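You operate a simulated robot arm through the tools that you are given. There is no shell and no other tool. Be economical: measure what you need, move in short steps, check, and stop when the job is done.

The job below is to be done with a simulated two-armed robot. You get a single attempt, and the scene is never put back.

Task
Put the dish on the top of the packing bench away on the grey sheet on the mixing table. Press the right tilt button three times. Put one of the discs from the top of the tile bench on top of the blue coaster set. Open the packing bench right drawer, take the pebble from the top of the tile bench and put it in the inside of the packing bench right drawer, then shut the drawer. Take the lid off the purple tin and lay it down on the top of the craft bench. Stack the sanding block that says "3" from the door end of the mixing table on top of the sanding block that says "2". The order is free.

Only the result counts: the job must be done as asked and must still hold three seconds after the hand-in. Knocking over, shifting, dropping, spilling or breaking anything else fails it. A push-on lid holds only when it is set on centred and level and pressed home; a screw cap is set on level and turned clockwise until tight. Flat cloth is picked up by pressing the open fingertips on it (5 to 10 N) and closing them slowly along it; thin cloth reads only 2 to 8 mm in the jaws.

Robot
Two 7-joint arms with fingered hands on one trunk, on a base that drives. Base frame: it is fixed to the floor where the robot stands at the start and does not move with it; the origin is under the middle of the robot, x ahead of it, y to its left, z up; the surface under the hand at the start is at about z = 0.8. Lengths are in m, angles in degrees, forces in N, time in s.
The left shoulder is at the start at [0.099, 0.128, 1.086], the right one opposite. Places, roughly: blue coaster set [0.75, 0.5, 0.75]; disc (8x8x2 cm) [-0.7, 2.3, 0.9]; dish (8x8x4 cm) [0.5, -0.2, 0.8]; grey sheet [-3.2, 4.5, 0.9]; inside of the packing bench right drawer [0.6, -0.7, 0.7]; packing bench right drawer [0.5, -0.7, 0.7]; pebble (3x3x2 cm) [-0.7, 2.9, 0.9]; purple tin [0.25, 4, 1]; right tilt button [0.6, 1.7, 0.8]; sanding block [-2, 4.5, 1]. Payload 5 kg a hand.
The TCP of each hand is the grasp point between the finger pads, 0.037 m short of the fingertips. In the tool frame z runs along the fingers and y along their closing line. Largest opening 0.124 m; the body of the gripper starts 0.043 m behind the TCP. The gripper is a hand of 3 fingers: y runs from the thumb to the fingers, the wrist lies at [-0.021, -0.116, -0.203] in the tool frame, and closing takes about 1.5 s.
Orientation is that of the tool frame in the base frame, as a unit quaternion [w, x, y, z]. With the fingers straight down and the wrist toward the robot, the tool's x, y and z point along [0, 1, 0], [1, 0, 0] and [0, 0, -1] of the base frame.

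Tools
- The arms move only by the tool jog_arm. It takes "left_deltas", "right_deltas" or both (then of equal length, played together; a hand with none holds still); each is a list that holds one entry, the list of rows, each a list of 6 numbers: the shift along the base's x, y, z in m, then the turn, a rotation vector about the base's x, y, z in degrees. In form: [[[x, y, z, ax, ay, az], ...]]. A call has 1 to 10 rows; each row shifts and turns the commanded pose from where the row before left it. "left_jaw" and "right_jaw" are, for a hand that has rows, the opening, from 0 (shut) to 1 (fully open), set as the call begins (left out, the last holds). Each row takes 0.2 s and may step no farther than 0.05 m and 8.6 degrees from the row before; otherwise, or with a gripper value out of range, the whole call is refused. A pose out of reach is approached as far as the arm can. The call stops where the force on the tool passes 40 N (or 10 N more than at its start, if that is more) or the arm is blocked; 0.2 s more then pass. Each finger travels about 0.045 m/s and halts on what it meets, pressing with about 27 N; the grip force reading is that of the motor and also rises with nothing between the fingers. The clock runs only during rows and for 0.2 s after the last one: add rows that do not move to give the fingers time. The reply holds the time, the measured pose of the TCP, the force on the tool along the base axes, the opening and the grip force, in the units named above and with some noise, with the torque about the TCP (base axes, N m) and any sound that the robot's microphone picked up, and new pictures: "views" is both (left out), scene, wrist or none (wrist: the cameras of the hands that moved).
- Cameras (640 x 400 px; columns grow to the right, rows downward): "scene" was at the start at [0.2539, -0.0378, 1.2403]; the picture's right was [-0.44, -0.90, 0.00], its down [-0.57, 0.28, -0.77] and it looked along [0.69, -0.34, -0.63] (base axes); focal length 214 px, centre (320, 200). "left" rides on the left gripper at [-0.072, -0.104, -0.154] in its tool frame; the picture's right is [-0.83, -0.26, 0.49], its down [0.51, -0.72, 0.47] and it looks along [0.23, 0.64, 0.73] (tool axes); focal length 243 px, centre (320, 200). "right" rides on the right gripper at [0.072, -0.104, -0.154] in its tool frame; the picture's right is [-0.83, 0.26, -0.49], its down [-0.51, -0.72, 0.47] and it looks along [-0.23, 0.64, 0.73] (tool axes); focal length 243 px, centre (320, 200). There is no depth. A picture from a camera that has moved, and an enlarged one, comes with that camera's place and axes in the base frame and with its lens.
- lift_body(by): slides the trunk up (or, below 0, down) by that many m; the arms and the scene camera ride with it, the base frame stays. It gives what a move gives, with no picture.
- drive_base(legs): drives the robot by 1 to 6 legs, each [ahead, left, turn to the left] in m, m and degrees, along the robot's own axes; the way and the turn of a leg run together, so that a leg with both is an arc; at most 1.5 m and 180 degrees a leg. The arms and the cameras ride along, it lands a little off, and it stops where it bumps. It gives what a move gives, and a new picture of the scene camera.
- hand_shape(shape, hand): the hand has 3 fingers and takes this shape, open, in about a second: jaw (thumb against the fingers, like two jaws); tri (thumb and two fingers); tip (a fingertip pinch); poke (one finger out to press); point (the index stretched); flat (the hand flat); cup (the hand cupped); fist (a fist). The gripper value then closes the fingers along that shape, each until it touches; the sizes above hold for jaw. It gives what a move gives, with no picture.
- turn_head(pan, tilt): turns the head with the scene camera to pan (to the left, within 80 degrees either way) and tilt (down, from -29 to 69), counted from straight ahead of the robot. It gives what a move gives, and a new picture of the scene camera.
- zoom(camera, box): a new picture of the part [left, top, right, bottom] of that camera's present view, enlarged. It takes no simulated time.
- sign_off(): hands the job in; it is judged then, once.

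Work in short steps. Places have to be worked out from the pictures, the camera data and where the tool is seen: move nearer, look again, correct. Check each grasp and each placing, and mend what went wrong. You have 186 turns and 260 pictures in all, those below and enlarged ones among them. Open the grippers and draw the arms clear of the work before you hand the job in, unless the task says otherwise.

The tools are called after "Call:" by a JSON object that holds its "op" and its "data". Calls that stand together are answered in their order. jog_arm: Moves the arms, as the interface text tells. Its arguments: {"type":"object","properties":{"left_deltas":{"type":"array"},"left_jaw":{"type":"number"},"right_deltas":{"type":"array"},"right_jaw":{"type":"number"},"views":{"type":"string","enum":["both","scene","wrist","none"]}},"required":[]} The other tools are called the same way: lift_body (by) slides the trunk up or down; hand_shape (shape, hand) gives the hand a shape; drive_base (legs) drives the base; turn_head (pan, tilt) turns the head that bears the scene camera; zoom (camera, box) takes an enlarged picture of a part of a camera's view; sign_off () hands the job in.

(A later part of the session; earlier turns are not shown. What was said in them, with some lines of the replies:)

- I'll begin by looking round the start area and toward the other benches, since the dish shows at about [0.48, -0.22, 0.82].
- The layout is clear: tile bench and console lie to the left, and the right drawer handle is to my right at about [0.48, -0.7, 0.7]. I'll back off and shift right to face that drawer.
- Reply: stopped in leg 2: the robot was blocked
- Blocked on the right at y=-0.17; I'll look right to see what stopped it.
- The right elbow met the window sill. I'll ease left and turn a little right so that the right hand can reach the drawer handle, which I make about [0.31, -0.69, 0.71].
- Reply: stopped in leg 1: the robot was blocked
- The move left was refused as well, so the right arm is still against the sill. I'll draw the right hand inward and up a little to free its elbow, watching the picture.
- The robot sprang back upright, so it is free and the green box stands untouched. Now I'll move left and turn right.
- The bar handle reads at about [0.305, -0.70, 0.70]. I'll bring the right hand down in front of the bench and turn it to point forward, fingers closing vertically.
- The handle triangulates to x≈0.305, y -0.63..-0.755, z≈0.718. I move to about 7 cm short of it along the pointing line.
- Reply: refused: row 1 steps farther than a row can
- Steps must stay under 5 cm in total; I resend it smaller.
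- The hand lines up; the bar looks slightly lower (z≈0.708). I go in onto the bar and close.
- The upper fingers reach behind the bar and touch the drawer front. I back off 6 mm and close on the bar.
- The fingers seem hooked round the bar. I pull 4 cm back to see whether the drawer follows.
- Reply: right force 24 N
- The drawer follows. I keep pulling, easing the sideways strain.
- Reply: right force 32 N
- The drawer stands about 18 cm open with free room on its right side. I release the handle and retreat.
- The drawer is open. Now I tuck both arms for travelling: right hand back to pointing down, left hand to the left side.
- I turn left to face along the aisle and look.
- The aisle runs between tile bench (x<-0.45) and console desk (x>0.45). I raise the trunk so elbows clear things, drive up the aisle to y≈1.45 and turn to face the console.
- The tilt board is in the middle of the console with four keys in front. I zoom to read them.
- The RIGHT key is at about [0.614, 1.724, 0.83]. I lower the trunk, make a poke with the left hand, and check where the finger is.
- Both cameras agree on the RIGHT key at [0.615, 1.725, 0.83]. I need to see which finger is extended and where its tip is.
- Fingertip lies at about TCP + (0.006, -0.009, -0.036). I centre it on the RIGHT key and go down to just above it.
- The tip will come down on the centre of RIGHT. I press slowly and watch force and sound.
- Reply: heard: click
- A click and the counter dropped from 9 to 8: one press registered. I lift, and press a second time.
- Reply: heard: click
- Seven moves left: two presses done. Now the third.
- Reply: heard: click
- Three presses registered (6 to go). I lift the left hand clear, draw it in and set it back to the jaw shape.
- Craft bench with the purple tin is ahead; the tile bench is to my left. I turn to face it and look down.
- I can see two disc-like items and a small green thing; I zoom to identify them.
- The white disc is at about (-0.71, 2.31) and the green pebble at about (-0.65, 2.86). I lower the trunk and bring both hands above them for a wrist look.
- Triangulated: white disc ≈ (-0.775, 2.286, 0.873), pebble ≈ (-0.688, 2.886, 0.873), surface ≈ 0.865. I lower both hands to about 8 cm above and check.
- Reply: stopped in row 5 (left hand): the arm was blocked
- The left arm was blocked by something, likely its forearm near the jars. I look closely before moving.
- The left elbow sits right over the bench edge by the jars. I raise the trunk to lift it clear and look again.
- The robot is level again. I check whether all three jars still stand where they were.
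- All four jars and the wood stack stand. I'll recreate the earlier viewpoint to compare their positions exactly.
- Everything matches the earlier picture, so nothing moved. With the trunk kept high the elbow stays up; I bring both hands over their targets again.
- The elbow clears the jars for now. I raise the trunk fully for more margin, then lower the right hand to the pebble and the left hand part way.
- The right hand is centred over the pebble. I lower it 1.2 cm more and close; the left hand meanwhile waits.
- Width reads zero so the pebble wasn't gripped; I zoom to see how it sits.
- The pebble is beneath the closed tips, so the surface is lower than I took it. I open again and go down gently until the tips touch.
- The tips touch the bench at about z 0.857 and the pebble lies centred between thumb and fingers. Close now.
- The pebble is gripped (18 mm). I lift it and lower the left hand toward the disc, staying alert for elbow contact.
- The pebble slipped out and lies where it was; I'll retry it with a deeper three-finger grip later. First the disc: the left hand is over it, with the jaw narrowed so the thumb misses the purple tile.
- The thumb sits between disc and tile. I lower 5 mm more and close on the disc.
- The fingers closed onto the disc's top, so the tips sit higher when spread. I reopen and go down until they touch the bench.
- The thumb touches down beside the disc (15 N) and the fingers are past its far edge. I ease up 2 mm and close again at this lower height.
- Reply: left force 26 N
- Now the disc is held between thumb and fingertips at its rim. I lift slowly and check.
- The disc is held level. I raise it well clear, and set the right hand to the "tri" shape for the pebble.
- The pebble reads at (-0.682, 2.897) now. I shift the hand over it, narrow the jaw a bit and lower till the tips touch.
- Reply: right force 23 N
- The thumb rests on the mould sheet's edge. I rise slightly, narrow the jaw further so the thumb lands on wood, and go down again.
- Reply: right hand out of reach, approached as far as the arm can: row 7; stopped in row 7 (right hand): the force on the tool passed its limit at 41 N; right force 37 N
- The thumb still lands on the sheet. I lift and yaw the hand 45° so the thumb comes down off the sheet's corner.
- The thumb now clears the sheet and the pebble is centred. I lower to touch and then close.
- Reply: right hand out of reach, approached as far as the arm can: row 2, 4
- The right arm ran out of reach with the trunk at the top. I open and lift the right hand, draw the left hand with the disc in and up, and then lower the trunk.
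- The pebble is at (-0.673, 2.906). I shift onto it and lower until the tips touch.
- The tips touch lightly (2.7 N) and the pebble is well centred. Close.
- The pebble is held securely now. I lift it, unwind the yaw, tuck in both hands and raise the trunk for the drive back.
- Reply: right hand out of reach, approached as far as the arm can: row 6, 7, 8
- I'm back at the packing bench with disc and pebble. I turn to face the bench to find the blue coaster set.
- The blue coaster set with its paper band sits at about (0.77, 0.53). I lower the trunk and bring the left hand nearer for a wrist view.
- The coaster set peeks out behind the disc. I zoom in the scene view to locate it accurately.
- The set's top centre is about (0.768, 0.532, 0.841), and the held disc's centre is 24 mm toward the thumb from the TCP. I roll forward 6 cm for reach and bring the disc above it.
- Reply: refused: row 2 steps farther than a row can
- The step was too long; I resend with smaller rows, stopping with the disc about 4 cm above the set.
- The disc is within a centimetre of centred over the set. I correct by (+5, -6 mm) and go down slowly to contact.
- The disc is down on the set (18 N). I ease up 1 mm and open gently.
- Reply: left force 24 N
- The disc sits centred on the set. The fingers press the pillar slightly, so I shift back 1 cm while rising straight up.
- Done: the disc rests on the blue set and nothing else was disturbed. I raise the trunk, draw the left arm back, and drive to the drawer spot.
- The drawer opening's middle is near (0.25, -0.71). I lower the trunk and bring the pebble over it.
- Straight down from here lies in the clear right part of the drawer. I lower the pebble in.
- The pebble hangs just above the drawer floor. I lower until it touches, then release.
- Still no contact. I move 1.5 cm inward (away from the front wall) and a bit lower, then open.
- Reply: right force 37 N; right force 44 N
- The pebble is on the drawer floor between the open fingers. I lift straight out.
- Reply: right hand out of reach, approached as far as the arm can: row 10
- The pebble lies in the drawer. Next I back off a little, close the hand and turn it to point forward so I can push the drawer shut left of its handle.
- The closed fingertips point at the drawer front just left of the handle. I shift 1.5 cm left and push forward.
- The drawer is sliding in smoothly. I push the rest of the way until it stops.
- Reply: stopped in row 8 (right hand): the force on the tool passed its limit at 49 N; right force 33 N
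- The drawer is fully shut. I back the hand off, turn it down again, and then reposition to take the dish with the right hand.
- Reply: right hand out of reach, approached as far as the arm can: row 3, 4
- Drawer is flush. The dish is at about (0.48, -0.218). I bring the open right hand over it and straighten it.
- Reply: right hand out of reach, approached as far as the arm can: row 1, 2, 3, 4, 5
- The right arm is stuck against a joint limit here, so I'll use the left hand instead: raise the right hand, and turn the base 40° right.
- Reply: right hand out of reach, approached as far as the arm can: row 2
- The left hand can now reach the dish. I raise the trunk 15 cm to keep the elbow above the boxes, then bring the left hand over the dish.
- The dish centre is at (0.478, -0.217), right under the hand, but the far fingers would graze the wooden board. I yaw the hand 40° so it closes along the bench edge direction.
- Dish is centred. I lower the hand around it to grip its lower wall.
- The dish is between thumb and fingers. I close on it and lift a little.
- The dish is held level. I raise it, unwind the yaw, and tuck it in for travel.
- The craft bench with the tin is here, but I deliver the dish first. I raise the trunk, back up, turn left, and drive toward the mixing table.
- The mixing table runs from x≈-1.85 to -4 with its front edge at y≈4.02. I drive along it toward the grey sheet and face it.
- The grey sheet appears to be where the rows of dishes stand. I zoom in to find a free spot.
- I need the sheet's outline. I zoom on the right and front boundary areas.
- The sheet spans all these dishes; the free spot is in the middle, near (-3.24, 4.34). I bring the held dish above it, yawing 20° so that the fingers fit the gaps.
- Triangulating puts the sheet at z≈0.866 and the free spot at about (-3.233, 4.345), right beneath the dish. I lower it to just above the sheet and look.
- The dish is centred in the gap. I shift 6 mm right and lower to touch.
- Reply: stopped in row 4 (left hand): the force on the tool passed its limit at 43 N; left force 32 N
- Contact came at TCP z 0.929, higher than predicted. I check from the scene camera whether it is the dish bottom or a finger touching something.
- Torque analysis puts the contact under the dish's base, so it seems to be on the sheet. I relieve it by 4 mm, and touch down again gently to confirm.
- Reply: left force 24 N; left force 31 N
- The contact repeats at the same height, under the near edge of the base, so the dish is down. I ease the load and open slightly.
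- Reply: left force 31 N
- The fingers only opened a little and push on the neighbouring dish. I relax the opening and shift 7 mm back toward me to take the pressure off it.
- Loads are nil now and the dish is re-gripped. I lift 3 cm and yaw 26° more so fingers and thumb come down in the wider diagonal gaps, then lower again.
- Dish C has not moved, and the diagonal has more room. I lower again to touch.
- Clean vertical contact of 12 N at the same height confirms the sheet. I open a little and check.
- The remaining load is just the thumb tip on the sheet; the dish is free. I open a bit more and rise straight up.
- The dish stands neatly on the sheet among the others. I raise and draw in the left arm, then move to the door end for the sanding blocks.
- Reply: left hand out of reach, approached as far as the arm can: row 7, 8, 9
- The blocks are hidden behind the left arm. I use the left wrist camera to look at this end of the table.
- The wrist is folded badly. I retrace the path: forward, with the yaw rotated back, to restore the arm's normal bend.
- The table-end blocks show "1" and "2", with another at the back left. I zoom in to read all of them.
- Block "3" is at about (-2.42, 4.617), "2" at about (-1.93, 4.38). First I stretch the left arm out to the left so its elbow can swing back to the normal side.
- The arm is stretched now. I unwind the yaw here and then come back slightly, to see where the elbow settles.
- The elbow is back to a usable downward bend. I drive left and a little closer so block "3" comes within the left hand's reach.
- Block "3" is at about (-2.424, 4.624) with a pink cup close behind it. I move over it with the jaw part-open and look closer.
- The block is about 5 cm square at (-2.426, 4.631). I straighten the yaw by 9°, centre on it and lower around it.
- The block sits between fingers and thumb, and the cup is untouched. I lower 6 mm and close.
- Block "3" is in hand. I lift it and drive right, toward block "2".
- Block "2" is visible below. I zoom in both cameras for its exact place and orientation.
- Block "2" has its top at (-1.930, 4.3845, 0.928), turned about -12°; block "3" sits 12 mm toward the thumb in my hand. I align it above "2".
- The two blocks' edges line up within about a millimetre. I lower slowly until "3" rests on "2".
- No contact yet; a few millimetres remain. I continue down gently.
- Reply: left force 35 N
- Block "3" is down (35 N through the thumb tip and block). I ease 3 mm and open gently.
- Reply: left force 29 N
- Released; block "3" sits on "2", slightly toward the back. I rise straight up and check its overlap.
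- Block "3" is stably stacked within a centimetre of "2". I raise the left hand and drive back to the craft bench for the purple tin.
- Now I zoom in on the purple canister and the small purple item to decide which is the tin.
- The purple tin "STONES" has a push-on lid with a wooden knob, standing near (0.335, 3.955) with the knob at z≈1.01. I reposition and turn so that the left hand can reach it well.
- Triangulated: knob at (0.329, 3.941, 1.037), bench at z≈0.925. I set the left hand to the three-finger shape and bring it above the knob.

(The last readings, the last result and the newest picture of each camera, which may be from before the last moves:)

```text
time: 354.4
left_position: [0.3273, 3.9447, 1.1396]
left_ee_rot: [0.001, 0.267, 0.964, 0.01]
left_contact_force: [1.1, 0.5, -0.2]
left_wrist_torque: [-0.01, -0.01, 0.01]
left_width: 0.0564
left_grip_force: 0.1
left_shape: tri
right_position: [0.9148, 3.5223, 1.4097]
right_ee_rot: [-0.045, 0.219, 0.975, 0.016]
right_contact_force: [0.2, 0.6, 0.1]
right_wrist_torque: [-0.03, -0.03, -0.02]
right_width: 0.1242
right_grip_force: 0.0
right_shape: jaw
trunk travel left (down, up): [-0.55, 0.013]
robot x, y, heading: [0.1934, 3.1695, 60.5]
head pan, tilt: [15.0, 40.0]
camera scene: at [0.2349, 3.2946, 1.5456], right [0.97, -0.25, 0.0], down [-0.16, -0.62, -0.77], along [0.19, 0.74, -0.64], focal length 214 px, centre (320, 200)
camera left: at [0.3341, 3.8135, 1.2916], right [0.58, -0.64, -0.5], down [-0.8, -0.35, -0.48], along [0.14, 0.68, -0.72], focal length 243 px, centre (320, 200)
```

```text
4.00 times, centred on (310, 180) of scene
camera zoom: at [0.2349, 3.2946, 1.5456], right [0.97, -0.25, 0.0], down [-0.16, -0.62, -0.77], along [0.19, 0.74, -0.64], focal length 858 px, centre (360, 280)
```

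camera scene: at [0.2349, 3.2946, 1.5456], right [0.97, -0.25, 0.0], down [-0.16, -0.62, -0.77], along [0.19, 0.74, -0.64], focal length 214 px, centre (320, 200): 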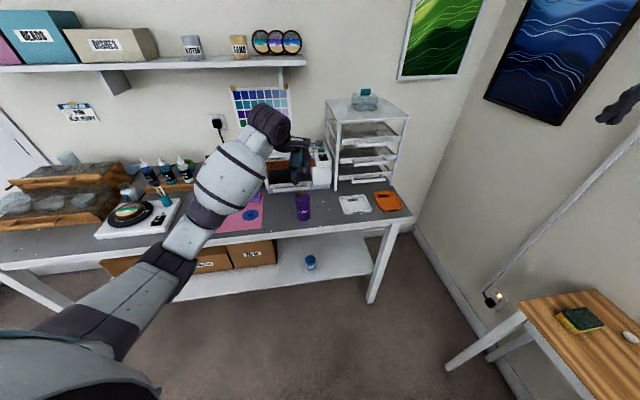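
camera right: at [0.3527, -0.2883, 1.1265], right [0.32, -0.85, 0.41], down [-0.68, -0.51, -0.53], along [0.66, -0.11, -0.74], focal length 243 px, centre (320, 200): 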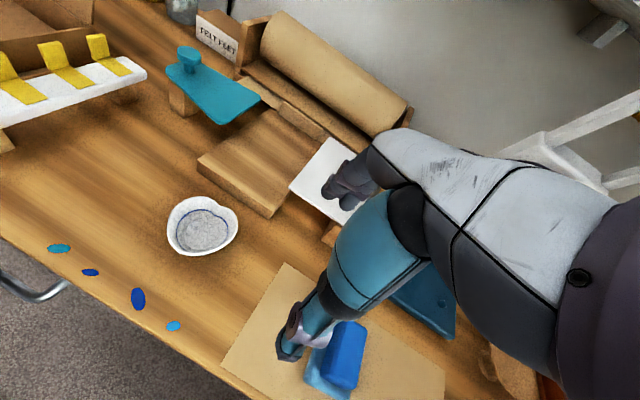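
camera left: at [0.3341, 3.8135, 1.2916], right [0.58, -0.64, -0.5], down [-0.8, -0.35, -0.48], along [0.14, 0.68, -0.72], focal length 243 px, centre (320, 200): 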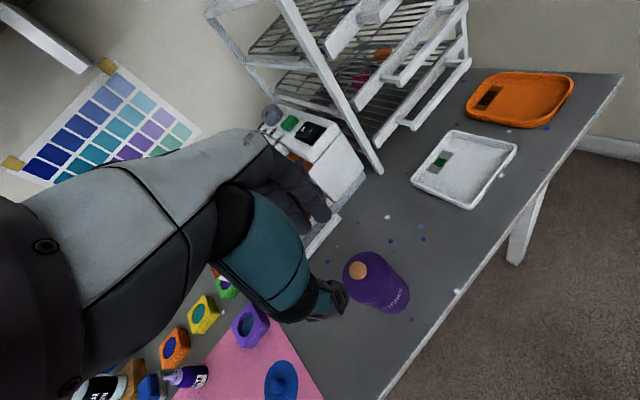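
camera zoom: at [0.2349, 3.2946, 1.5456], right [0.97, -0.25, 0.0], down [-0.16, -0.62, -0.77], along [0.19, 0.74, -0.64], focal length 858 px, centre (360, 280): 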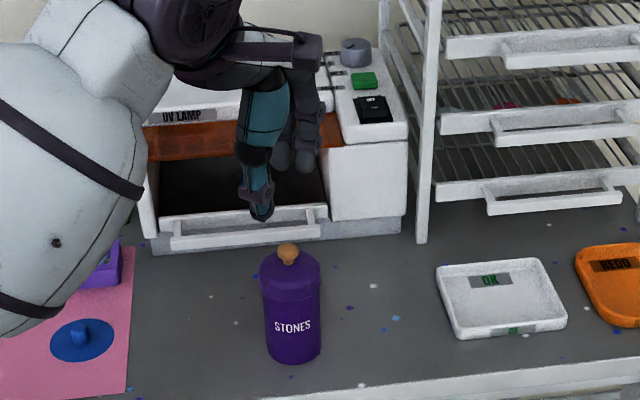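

The wrist view suggests the knob at about (0.334, 3.965) and z≈1.0. I shift over it and go lower for a better fix.

Call:
{"op": "jog_arm", "data": {"left_deltas": [[[0.006, 0.018, -0.03, 0, 0, 0], [0, 0, -0.025, 0, 0, 0]]]}}

Call:
{"op": "zoom", "data": {"camera": "left", "box": [240, 150, 440, 350]}}

Call:
{"op": "zoom", "data": {"camera": "scene", "box": [270, 150, 350, 230]}}

```text
time: 355.0
left_position: [0.3321, 3.9613, 1.0861]
left_ee_rot: [0.001, 0.268, 0.963, 0.009]
left_contact_force: [-0.1, -0.4, 0.8]
left_wrist_torque: [0.03, 0.01, 0.03]
left_width: 0.056
left_grip_force: 0.1
left_shape: tri
right_position: [0.915, 3.5221, 1.4079]
right_ee_rot: [-0.045, 0.219, 0.975, 0.015]
right_contact_force: [-0.1, 0.1, 0.3]
right_wrist_torque: [0.0, -0.03, 0.03]
right_width: 0.1241
right_grip_force: 0.1
right_shape: jaw
trunk travel left (down, up): [-0.55, 0.013]
robot x, y, heading: [0.1916, 3.1709, 60.4]
head pan, tilt: [15.0, 40.0]
camera scene: at [0.2352, 3.295, 1.5455], right [0.97, -0.25, 0.0], down [-0.16, -0.62, -0.77], along [0.19, 0.74, -0.64], focal length 214 px, centre (320, 200)
camera left: at [0.34, 3.8317, 1.2375], right [0.58, -0.64, -0.5], down [-0.8, -0.35, -0.48], along [0.14, 0.68, -0.72], focal length 243 px, centre (320, 200)
```

scene: 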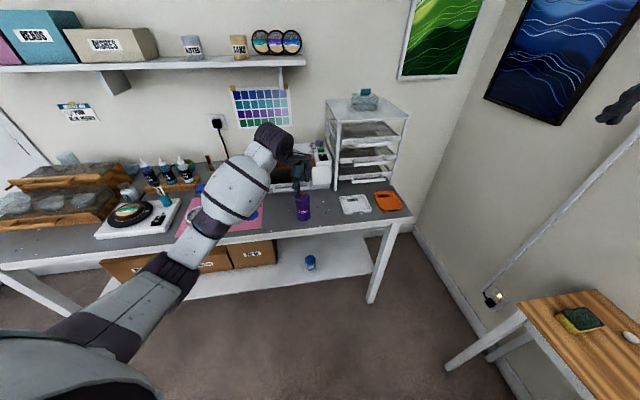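
left: 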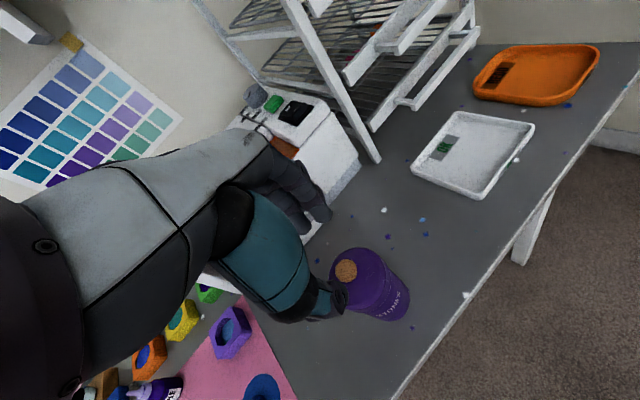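

```text
2.00 times, centred on (340, 250) of left
camera zoom: at [0.34, 3.8317, 1.2375], right [0.58, -0.64, -0.5], down [-0.8, -0.35, -0.48], along [0.14, 0.68, -0.72], focal length 485 px, centre (280, 100)
```

zoom: 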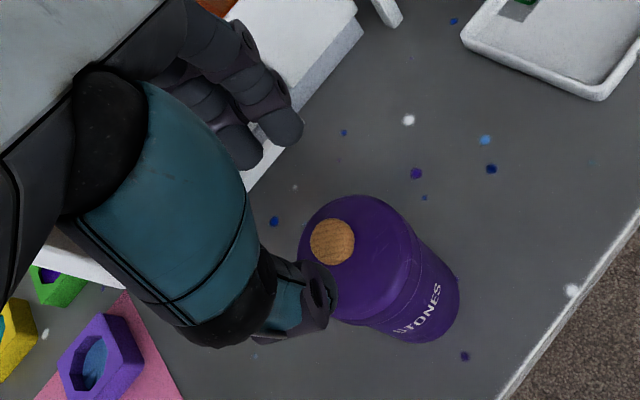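

```text
5.00 times, centred on (310, 190) of scene
camera zoom: at [0.2352, 3.295, 1.5455], right [0.97, -0.25, 0.0], down [-0.16, -0.62, -0.77], along [0.19, 0.74, -0.64], focal length 1072 px, centre (370, 250)
```

zoom: 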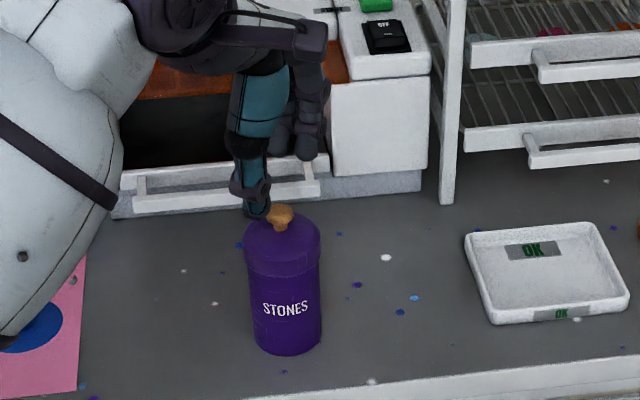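

The best estimate is knob (0.333, 3.951, 1.03). I correct by 1 cm and lower gently around it, watching the force.

Call:
{"op": "jog_arm", "data": {"left_deltas": [[[0.001, -0.01, 0, 0, 0, 0], [0, 0, -0.012, 0, 0, 0], [0, 0, -0.008, 0, 0, 0], [0, 0, -0.006, 0, 0, 0]]], "views": "wrist"}}

Call:
{"op": "zoom", "data": {"camera": "left", "box": [240, 150, 440, 350]}}

Call:
{"op": "zoom", "data": {"camera": "scene", "box": [270, 150, 350, 230]}}

```text
time: 356.0
left_position: [0.334, 3.9512, 1.0585]
left_ee_rot: [0.001, 0.269, 0.963, 0.01]
left_contact_force: [-1.1, 0.2, 0.3]
left_wrist_torque: [-0.04, -0.01, -0.01]
left_width: 0.0561
left_grip_force: 0.1
left_shape: tri
right_position: [0.9148, 3.5211, 1.4107]
right_ee_rot: [-0.044, 0.218, 0.975, 0.015]
right_contact_force: [-0.1, 0.0, -0.6]
right_wrist_torque: [0.03, 0.01, -0.03]
right_width: 0.1242
right_grip_force: 0.1
right_shape: jaw
trunk travel left (down, up): [-0.55, 0.013]
robot x, y, heading: [0.1898, 3.1709, 60.3]
head pan, tilt: [15.0, 40.0]
camera left: at [0.3421, 3.8203, 1.2099], right [0.58, -0.64, -0.5], down [-0.8, -0.35, -0.48], along [0.14, 0.68, -0.72], focal length 243 px, centre (320, 200)
```

left: 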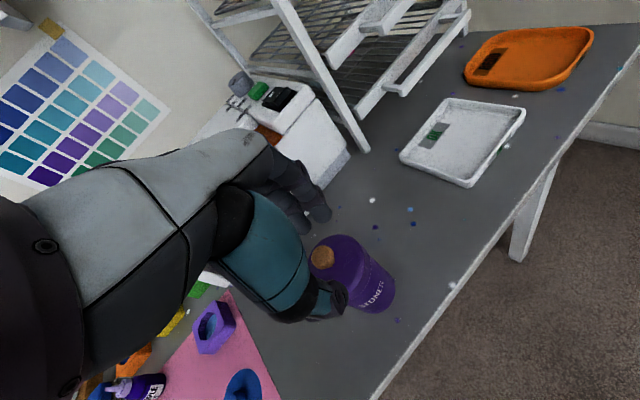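

```text
2.00 times, centred on (340, 250) of left
camera zoom: at [0.3421, 3.8203, 1.2099], right [0.58, -0.64, -0.5], down [-0.8, -0.35, -0.48], along [0.14, 0.68, -0.72], focal length 485 px, centre (280, 100)
```

zoom: 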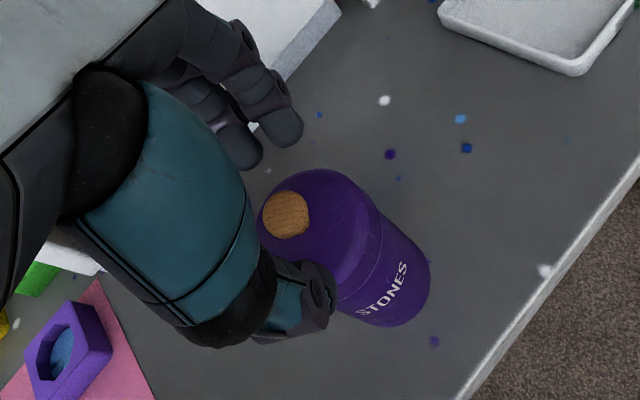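

```text
5.00 times, centred on (310, 190) of scene
camera zoom: at [0.2357, 3.2938, 1.5457], right [0.97, -0.25, 0.0], down [-0.16, -0.62, -0.77], along [0.19, 0.74, -0.64], focal length 1072 px, centre (370, 250)
```

zoom: 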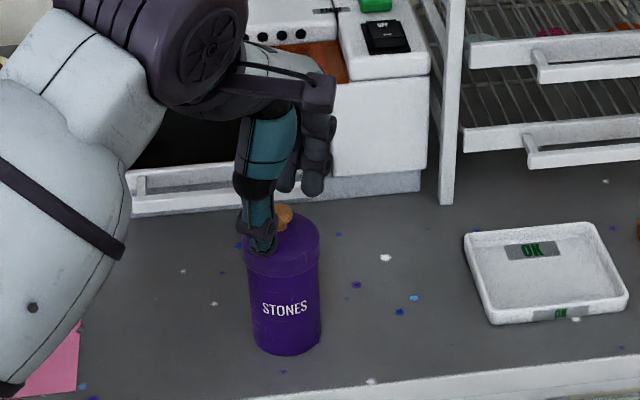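

The knob is at (0.333, 3.947, 1.030), just below the hand. I shift 4 mm, lower 8 mm more, and close on it.

Call:
{"op": "jog_arm", "data": {"left_deltas": [[[-0.001, -0.004, 0, 0, 0, 0], [0, 0, -0.005, 0, 0, 0], [0, 0, -0.004, 0, 0, 0]]], "views": "none"}}

Call:
{"op": "jog_arm", "data": {"left_deltas": [[[0, 0, 0, 0, 0, 0], [0, 0, 0, 0, 0, 0], [0, 0, 0, 0, 0, 0], [0, 0, 0, 0, 0, 0], [0, 0, 0, 0, 0, 0]]], "left_jaw": 0, "views": "wrist"}}

Call:
{"op": "zoom", "data": {"camera": "left", "box": [240, 150, 440, 350]}}

Call:
{"op": "zoom", "data": {"camera": "scene", "box": [270, 150, 350, 230]}}

```text
time: 356.8
left_position: [0.3347, 3.9453, 1.0504]
left_ee_rot: [0.001, 0.268, 0.963, 0.009]
left_contact_force: [0.9, 0.2, -0.3]
left_wrist_torque: [0.01, 0.01, -0.01]
left_width: 0.0559
left_grip_force: 0.1
left_shape: tri
right_position: [0.9149, 3.5222, 1.4101]
right_ee_rot: [-0.045, 0.219, 0.975, 0.016]
right_contact_force: [-0.3, 0.2, -0.1]
right_wrist_torque: [0.01, 0.01, 0.01]
right_width: 0.124
right_grip_force: 0.1
right_shape: jaw
trunk travel left (down, up): [-0.55, 0.013]
robot x, y, heading: [0.1939, 3.1732, 60.2]
head pan, tilt: [15.0, 40.0]
```

```text
time: 358.0
left_position: [0.3341, 3.9447, 1.0525]
left_ee_rot: [0.002, 0.268, 0.963, 0.012]
left_contact_force: [2.1, 2.4, 13.9]
left_wrist_torque: [0.65, -0.51, -0.05]
left_width: 0.0183
left_grip_force: 27.0
left_shape: tri
right_position: [0.9156, 3.5206, 1.411]
right_ee_rot: [-0.045, 0.219, 0.975, 0.016]
right_contact_force: [0.1, -0.6, -0.4]
right_wrist_torque: [0.02, 0.01, 0.01]
right_width: 0.1237
right_grip_force: 0.1
right_shape: jaw
trunk travel left (down, up): [-0.55, 0.013]
robot x, y, heading: [0.1891, 3.1725, 60.5]
head pan, tilt: [15.0, 40.0]
camera left: at [0.3415, 3.8147, 1.2039], right [0.58, -0.64, -0.5], down [-0.8, -0.35, -0.49], along [0.14, 0.69, -0.71], focal length 243 px, centre (320, 200)
```

left: 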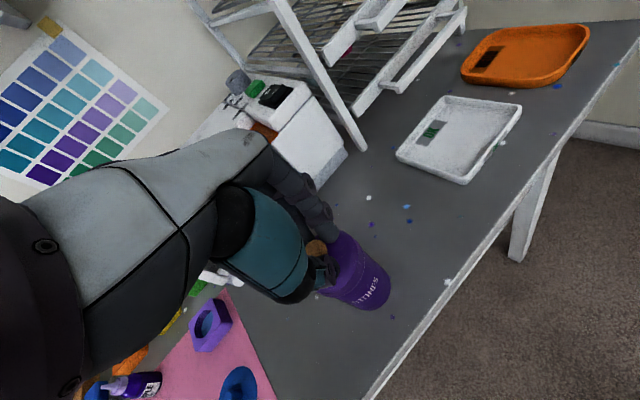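

```text
2.00 times, centred on (340, 250) of left
camera zoom: at [0.3415, 3.8147, 1.2039], right [0.58, -0.64, -0.5], down [-0.8, -0.35, -0.49], along [0.14, 0.69, -0.71], focal length 485 px, centre (280, 100)
```

zoom: 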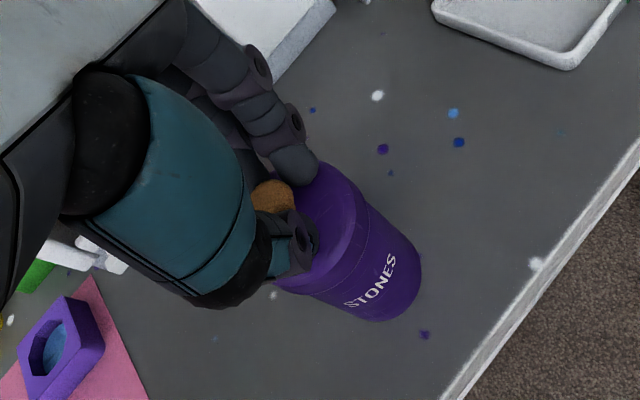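

```text
5.00 times, centred on (310, 190) of scene
camera zoom: at [0.2354, 3.2921, 1.5461], right [0.97, -0.25, 0.0], down [-0.16, -0.62, -0.77], along [0.19, 0.74, -0.64], focal length 1072 px, centre (370, 250)
```

zoom: 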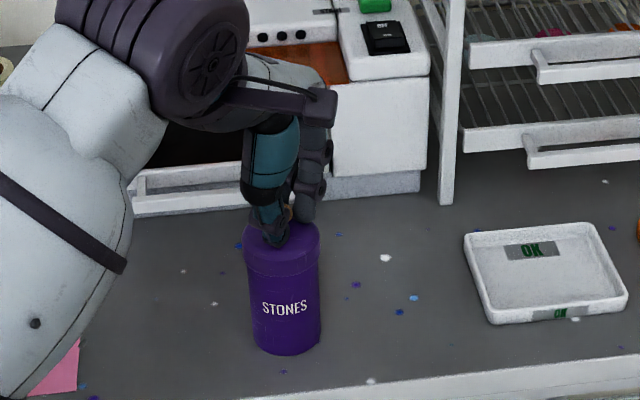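

The fingers hold something 18 mm wide, the knob. I pull straight up slowly and watch whether the lid or the whole tin rises.

Call:
{"op": "jog_arm", "data": {"left_deltas": [[[0, 0, 0.004, 0, 0, 0], [0, 0, 0.004, 0, 0, 0], [0, 0, 0.005, 0, 0, 0], [0, 0, 0.005, 0, 0, 0]]], "views": "none"}}

Call:
{"op": "zoom", "data": {"camera": "scene", "box": [270, 150, 350, 230]}}

```text
time: 359.0
left_position: [0.3354, 3.945, 1.066]
left_ee_rot: [0.0, 0.268, 0.963, 0.01]
left_contact_force: [0.4, -0.5, 0.7]
left_wrist_torque: [0.0, -0.04, -0.02]
left_width: 0.017
left_grip_force: 27.6
left_shape: tri
right_position: [0.9159, 3.5211, 1.41]
right_ee_rot: [-0.045, 0.218, 0.975, 0.017]
right_contact_force: [-0.2, 0.5, -0.3]
right_wrist_torque: [-0.02, 0.01, 0.02]
right_width: 0.1239
right_grip_force: 0.0
right_shape: jaw
trunk travel left (down, up): [-0.55, 0.013]
robot x, y, heading: [0.1931, 3.1737, 60.8]
head pan, tilt: [15.0, 40.0]
heard: snap
no pictures are left
```

```text
refused: no pictures are left
```

A snap was heard: the lid has come off and is still held (17 mm). Pictures are used up, so I go on by readings: raise the lid well clear of the tin, then move 11 cm left over bare bench between tin and pink mat.

Call:
{"op": "jog_arm", "data": {"left_deltas": [[[0, 0, 0.01, 0, 0, 0], [0, 0, 0.02, 0, 0, 0], [0, 0, 0.03, 0, 0, 0], [0, 0, 0.03, 0, 0, 0], [-0.03, 0.006, 0, 0, 0, 0], [-0.03, 0.006, 0, 0, 0, 0], [-0.03, 0.006, 0, 0, 0, 0], [-0.015, 0.002, 0, 0, 0, 0]]], "views": "none"}}

```text
time: 360.8
left_position: [0.228, 3.9664, 1.1583]
left_ee_rot: [0.001, 0.268, 0.963, 0.011]
left_contact_force: [-0.3, -0.4, -0.5]
left_wrist_torque: [0.01, -0.02, 0.04]
left_width: 0.0169
left_grip_force: 27.0
left_shape: tri
right_position: [0.9139, 3.5211, 1.41]
right_ee_rot: [-0.045, 0.219, 0.975, 0.015]
right_contact_force: [-0.5, -0.1, -0.6]
right_wrist_torque: [0.02, -0.02, 0.0]
right_width: 0.1238
right_grip_force: 0.0
right_shape: jaw
trunk travel left (down, up): [-0.55, 0.013]
robot x, y, heading: [0.1919, 3.1716, 60.6]
head pan, tilt: [15.0, 40.0]
no pictures are left
```

The grip holds steady at 17 mm. I lower most of the way, stopping a little above the expected contact height of about 0.98.

Call:
{"op": "jog_arm", "data": {"left_deltas": [[[0, 0, -0.04, 0, 0, 0], [0, 0, -0.04, 0, 0, 0], [0, 0, -0.03, 0, 0, 0], [0, 0, -0.02, 0, 0, 0], [0, 0, -0.01, 0, 0, 0], [0, 0, -0.006, 0, 0, 0]]], "views": "none"}}

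Call:
{"op": "jog_arm", "data": {"left_deltas": [[[0, 0, -0.005, 0, 0, 0], [0, 0, -0.005, 0, 0, 0], [0, 0, -0.004, 0, 0, 0]]], "views": "none"}}

```text
time: 362.2
left_position: [0.2293, 3.9665, 1.0113]
left_ee_rot: [0.001, 0.268, 0.963, 0.01]
left_contact_force: [0.4, -1.3, 0.0]
left_wrist_torque: [-0.03, -0.01, -0.03]
left_width: 0.0171
left_grip_force: 27.1
left_shape: tri
right_position: [0.9154, 3.5215, 1.4097]
right_ee_rot: [-0.045, 0.218, 0.975, 0.016]
right_contact_force: [0.3, 0.6, 0.0]
right_wrist_torque: [0.0, 0.0, -0.01]
right_width: 0.1238
right_grip_force: 0.0
right_shape: jaw
trunk travel left (down, up): [-0.55, 0.013]
robot x, y, heading: [0.1926, 3.1705, 60.5]
head pan, tilt: [15.0, 40.0]
no pictures are left
```

```text
time: 363.0
left_position: [0.2293, 3.9648, 0.9963]
left_ee_rot: [0.001, 0.268, 0.963, 0.009]
left_contact_force: [-0.6, 0.3, 0.7]
left_wrist_torque: [0.0, -0.03, 0.01]
left_width: 0.0168
left_grip_force: 27.1
left_shape: tri
right_position: [0.9159, 3.5227, 1.4095]
right_ee_rot: [-0.045, 0.219, 0.975, 0.016]
right_contact_force: [-0.3, 0.8, -0.6]
right_wrist_torque: [0.04, -0.03, -0.02]
right_width: 0.1236
right_grip_force: 0.1
right_shape: jaw
trunk travel left (down, up): [-0.55, 0.013]
robot x, y, heading: [0.1892, 3.1725, 60.5]
head pan, tilt: [15.0, 40.0]
no pictures are left
```

No contact yet at 0.996. I continue in small steps until the force shows the lid resting on the bench.

Call:
{"op": "jog_arm", "data": {"left_deltas": [[[0, 0, -0.004, 0, 0, 0], [0, 0, -0.004, 0, 0, 0], [0, 0, -0.003, 0, 0, 0]]], "views": "none"}}

Call:
{"op": "jog_arm", "data": {"left_deltas": [[[0, 0, -0.003, 0, 0, 0], [0, 0, -0.003, 0, 0, 0]]], "views": "none"}}

```text
time: 363.8
left_position: [0.2289, 3.9659, 0.9858]
left_ee_rot: [0.001, 0.267, 0.964, 0.01]
left_contact_force: [0.0, -0.3, -0.5]
left_wrist_torque: [-0.02, 0.0, 0.0]
left_width: 0.0169
left_grip_force: 27.0
left_shape: tri
right_position: [0.915, 3.5216, 1.4092]
right_ee_rot: [-0.045, 0.218, 0.975, 0.015]
right_contact_force: [0.9, 0.5, -0.1]
right_wrist_torque: [0.0, 0.03, 0.02]
right_width: 0.1239
right_grip_force: 0.2
right_shape: jaw
trunk travel left (down, up): [-0.55, 0.013]
robot x, y, heading: [0.1928, 3.1721, 60.6]
head pan, tilt: [15.0, 40.0]
no pictures are left
```

```text
time: 364.4
left_position: [0.2285, 3.965, 0.9792]
left_ee_rot: [0.0, 0.268, 0.963, 0.009]
left_contact_force: [-0.9, 0.1, -0.5]
left_wrist_torque: [0.01, 0.01, 0.02]
left_width: 0.0167
left_grip_force: 27.1
left_shape: tri
right_position: [0.9154, 3.5203, 1.4091]
right_ee_rot: [-0.045, 0.219, 0.975, 0.015]
right_contact_force: [-0.2, 0.2, 0.1]
right_wrist_torque: [0.0, 0.01, 0.0]
right_width: 0.1238
right_grip_force: 0.1
right_shape: jaw
trunk travel left (down, up): [-0.55, 0.013]
robot x, y, heading: [0.1904, 3.1715, 60.7]
head pan, tilt: [15.0, 40.0]
no pictures are left
```

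Still nothing. I shift 1 cm further from the tin for margin and keep descending gently.

Call:
{"op": "jog_arm", "data": {"left_deltas": [[[-0.01, 0.003, 0, 0, 0, 0], [0, 0, -0.004, 0, 0, 0], [0, 0, -0.004, 0, 0, 0]]], "views": "none"}}

Call:
{"op": "jog_arm", "data": {"left_deltas": [[[0, 0, -0.004, 0, 0, 0], [0, 0, -0.004, 0, 0, 0]]], "views": "none"}}

```text
time: 365.2
left_position: [0.2195, 3.9691, 0.9733]
left_ee_rot: [0.001, 0.268, 0.963, 0.01]
left_contact_force: [-0.3, -0.3, -0.6]
left_wrist_torque: [-0.03, 0.02, 0.02]
left_width: 0.0171
left_grip_force: 26.8
left_shape: tri
right_position: [0.9155, 3.522, 1.4088]
right_ee_rot: [-0.046, 0.219, 0.975, 0.015]
right_contact_force: [0.4, 0.5, 0.0]
right_wrist_torque: [-0.02, -0.01, 0.02]
right_width: 0.1237
right_grip_force: 0.0
right_shape: jaw
trunk travel left (down, up): [-0.55, 0.013]
robot x, y, heading: [0.191, 3.175, 60.6]
head pan, tilt: [15.0, 40.0]
no pictures are left
```

```text
time: 365.8
left_position: [0.22, 3.9678, 0.9645]
left_ee_rot: [0.001, 0.268, 0.963, 0.01]
left_contact_force: [-0.2, 0.1, 1.2]
left_wrist_torque: [0.0, 0.01, 0.02]
left_width: 0.0172
left_grip_force: 26.8
left_shape: tri
right_position: [0.9154, 3.5211, 1.4099]
right_ee_rot: [-0.045, 0.218, 0.975, 0.015]
right_contact_force: [0.6, -0.1, -0.8]
right_wrist_torque: [0.02, 0.0, 0.0]
right_width: 0.1239
right_grip_force: 0.0
right_shape: jaw
trunk travel left (down, up): [-0.55, 0.013]
robot x, y, heading: [0.1937, 3.1722, 60.6]
head pan, tilt: [15.0, 40.0]
no pictures are left
```

A hint of load (1.2 N) perhaps. Two more small steps.

Call:
{"op": "jog_arm", "data": {"left_deltas": [[[0, 0, -0.003, 0, 0, 0], [0, 0, -0.003, 0, 0, 0]]], "views": "none"}}

Call:
{"op": "jog_arm", "data": {"left_deltas": [[[0, 0, -0.003, 0, 0, 0], [0, 0, -0.002, 0, 0, 0]]], "views": "none"}}

```text
time: 366.4
left_position: [0.218, 3.9689, 0.9585]
left_ee_rot: [0.001, 0.268, 0.963, 0.01]
left_contact_force: [0.3, 0.7, -0.7]
left_wrist_torque: [-0.03, -0.03, -0.01]
left_width: 0.0168
left_grip_force: 26.9
left_shape: tri
right_position: [0.9149, 3.5222, 1.4101]
right_ee_rot: [-0.044, 0.219, 0.975, 0.016]
right_contact_force: [1.6, 0.2, -0.5]
right_wrist_torque: [0.0, 0.05, 0.01]
right_width: 0.1236
right_grip_force: 0.1
right_shape: jaw
trunk travel left (down, up): [-0.55, 0.013]
robot x, y, heading: [0.1906, 3.1708, 60.3]
head pan, tilt: [15.0, 40.0]
no pictures are left
```

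```text
time: 367.0
left_position: [0.2195, 3.9681, 0.9528]
left_ee_rot: [0.0, 0.268, 0.963, 0.009]
left_contact_force: [-0.3, 0.4, -0.6]
left_wrist_torque: [-0.02, 0.02, 0.02]
left_width: 0.0168
left_grip_force: 27.1
left_shape: tri
right_position: [0.9152, 3.523, 1.4091]
right_ee_rot: [-0.045, 0.219, 0.975, 0.015]
right_contact_force: [0.2, 1.0, -0.5]
right_wrist_torque: [0.01, 0.01, -0.02]
right_width: 0.1241
right_grip_force: 0.2
right_shape: jaw
trunk travel left (down, up): [-0.55, 0.013]
robot x, y, heading: [0.1889, 3.1755, 60.4]
head pan, tilt: [15.0, 40.0]
no pictures are left
```

No contact at 0.953. The bench may be lower than I took it, so I carry on in small steps with force checks.

Call:
{"op": "jog_arm", "data": {"left_deltas": [[[0, 0, -0.003, 0, 0, 0], [0, 0, -0.003, 0, 0, 0]]], "views": "none"}}

Call:
{"op": "jog_arm", "data": {"left_deltas": [[[0, 0, -0.003, 0, 0, 0], [0, 0, -0.003, 0, 0, 0]]], "views": "none"}}

```text
time: 367.6
left_position: [0.2187, 3.969, 0.9481]
left_ee_rot: [0.001, 0.268, 0.963, 0.012]
left_contact_force: [-0.6, -0.5, 4.1]
left_wrist_torque: [0.13, -0.07, 0.0]
left_width: 0.0171
left_grip_force: 26.9
left_shape: tri
right_position: [0.9147, 3.5201, 1.4113]
right_ee_rot: [-0.045, 0.218, 0.975, 0.017]
right_contact_force: [0.0, 0.3, -0.2]
right_wrist_torque: [-0.01, 0.0, -0.03]
right_width: 0.1237
right_grip_force: 0.0
right_shape: jaw
trunk travel left (down, up): [-0.55, 0.013]
robot x, y, heading: [0.1896, 3.1709, 60.4]
head pan, tilt: [15.0, 40.0]
no pictures are left
```

```text
time: 368.2
left_position: [0.2195, 3.9694, 0.9481]
left_ee_rot: [0.002, 0.267, 0.963, 0.014]
left_contact_force: [-2.0, -0.1, 22.5]
left_wrist_torque: [0.41, -0.31, 0.07]
left_width: 0.0177
left_grip_force: 27.2
left_shape: tri
right_position: [0.9146, 3.5184, 1.4122]
right_ee_rot: [-0.044, 0.218, 0.975, 0.017]
right_contact_force: [-0.2, 0.1, 0.3]
right_wrist_torque: [0.02, 0.0, -0.05]
right_width: 0.1236
right_grip_force: 0.1
right_shape: jaw
trunk travel left (down, up): [-0.55, 0.013]
robot x, y, heading: [0.1945, 3.1728, 60.5]
head pan, tilt: [15.0, 40.0]
no pictures are left
```

Firm contact at 0.948: the lid rests on the bench. I ease the load off, open the fingers, and check the readings.

Call:
{"op": "jog_arm", "data": {"left_deltas": [[[0, 0, 0.003, 0, 0, 0], [0, 0, 0.002, 0, 0, 0]]], "views": "none"}}

Call:
{"op": "jog_arm", "data": {"left_deltas": [[[0, 0, 0, 0, 0, 0], [0, 0, 0, 0, 0, 0], [0, 0, 0, 0, 0, 0], [0, 0, 0, 0, 0, 0]]], "left_jaw": 0.45, "views": "none"}}

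```text
time: 368.8
left_position: [0.2203, 3.9681, 0.947]
left_ee_rot: [0.002, 0.269, 0.963, 0.011]
left_contact_force: [-1.4, 4.9, 18.7]
left_wrist_torque: [0.45, -0.35, 0.06]
left_width: 0.0177
left_grip_force: 26.5
left_shape: tri
right_position: [0.9156, 3.52, 1.4093]
right_ee_rot: [-0.045, 0.219, 0.975, 0.016]
right_contact_force: [0.3, 0.3, 0.1]
right_wrist_torque: [0.0, 0.02, 0.0]
right_width: 0.1241
right_grip_force: 0.1
right_shape: jaw
trunk travel left (down, up): [-0.55, 0.013]
robot x, y, heading: [0.1925, 3.1732, 60.5]
head pan, tilt: [15.0, 40.0]
no pictures are left
```

```text
time: 369.8
left_position: [0.219, 3.9686, 0.9466]
left_ee_rot: [0.0, 0.268, 0.963, 0.01]
left_contact_force: [0.3, 1.0, 1.2]
left_wrist_torque: [0.02, 0.02, 0.0]
left_width: 0.0554
left_grip_force: 0.1
left_shape: tri
right_position: [0.9147, 3.52, 1.4102]
right_ee_rot: [-0.045, 0.219, 0.975, 0.016]
right_contact_force: [-0.5, -0.3, 0.3]
right_wrist_torque: [0.0, -0.02, -0.04]
right_width: 0.124
right_grip_force: 0.0
right_shape: jaw
trunk travel left (down, up): [-0.55, 0.013]
robot x, y, heading: [0.1911, 3.1718, 60.4]
head pan, tilt: [15.0, 40.0]
no pictures are left
```

Opened fully to 55 mm with no load, so the lid is released. I rise straight up, well clear of everything.

Call:
{"op": "jog_arm", "data": {"left_deltas": [[[0, 0, 0.01, 0, 0, 0], [0, 0, 0.015, 0, 0, 0], [0, 0, 0.025, 0, 0, 0], [0, 0, 0.04, 0, 0, 0], [0, 0, 0.045, 0, 0, 0], [0, 0, 0.045, 0, 0, 0], [0, 0, 0.045, 0, 0, 0], [0, 0, 0.045, 0, 0, 0], [0, 0, 0.03, 0, 0, 0]]], "views": "none"}}

Call:
{"op": "drive_base", "data": {"legs": [[-0.12, 0.02, 0]]}}

```text
time: 371.8
left_position: [0.2206, 3.9683, 1.248]
left_ee_rot: [0.002, 0.267, 0.964, 0.01]
left_contact_force: [0.1, -0.3, 0.7]
left_wrist_torque: [0.02, 0.04, -0.02]
left_width: 0.0555
left_grip_force: 0.0
left_shape: tri
right_position: [0.9157, 3.5212, 1.4099]
right_ee_rot: [-0.045, 0.219, 0.975, 0.016]
right_contact_force: [0.1, 0.2, 0.0]
right_wrist_torque: [0.02, 0.02, 0.02]
right_width: 0.1238
right_grip_force: 0.0
right_shape: jaw
trunk travel left (down, up): [-0.55, 0.013]
robot x, y, heading: [0.1947, 3.1733, 60.6]
head pan, tilt: [15.0, 40.0]
no pictures are left
```

```text
time: 373.0
left_position: [0.1469, 3.878, 1.244]
left_ee_rot: [0.0, 0.268, 0.963, 0.007]
left_contact_force: [-0.2, 0.2, 0.8]
left_wrist_torque: [-0.02, 0.02, 0.01]
left_width: 0.0554
left_grip_force: 0.2
left_shape: tri
right_position: [0.8433, 3.4297, 1.404]
right_ee_rot: [-0.046, 0.219, 0.974, 0.013]
right_contact_force: [0.9, -0.6, 0.1]
right_wrist_torque: [-0.03, 0.02, -0.01]
right_width: 0.1241
right_grip_force: 0.1
right_shape: jaw
trunk travel left (down, up): [-0.55, 0.013]
robot x, y, heading: [0.1171, 3.0775, 60.6]
head pan, tilt: [15.0, 40.0]
```

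All six parts are done as far as the readings can show. The hands are open, high and clear, so I hand the job in.

Call:
{"op": "sign_off", "data": {}}

```text
The job is handed in.
```

I did all six parts and handed the job in, but I couldn't see the final lid placement because my pictures had run out.

- **Dish:** it stands on the grey sheet among the other dishes. My first try pressed against a neighbouring dish, which had not moved when I compared pictures.
- **Right tilt button:** pressed three times. The display went from 9 moves to 6, with a click each time.
- **Disc:** the white disc from the tile bench sits centred on the blue coaster set.
- **Pebble:** the green pebble is in the packing bench right drawer, and the drawer is shut.
- **Tin lid:** the microphone picked up a snap when I pulled, so the lid is off. I laid it on the craft bench between the tin and the pink mat, going only by force and grip readings. I never saw where it came to rest or whether the tin stayed put.
- **Sanding blocks:** "3" is stacked on "2", about 1 cm off centre and level in the last picture.

I bumped two things on the way. The right elbow pushed against the window sill. The left arm was blocked over the tile bench, probably by the bench edge or the jars. In later pictures the green box on the sill, the jars and the wood stack looked unmoved.
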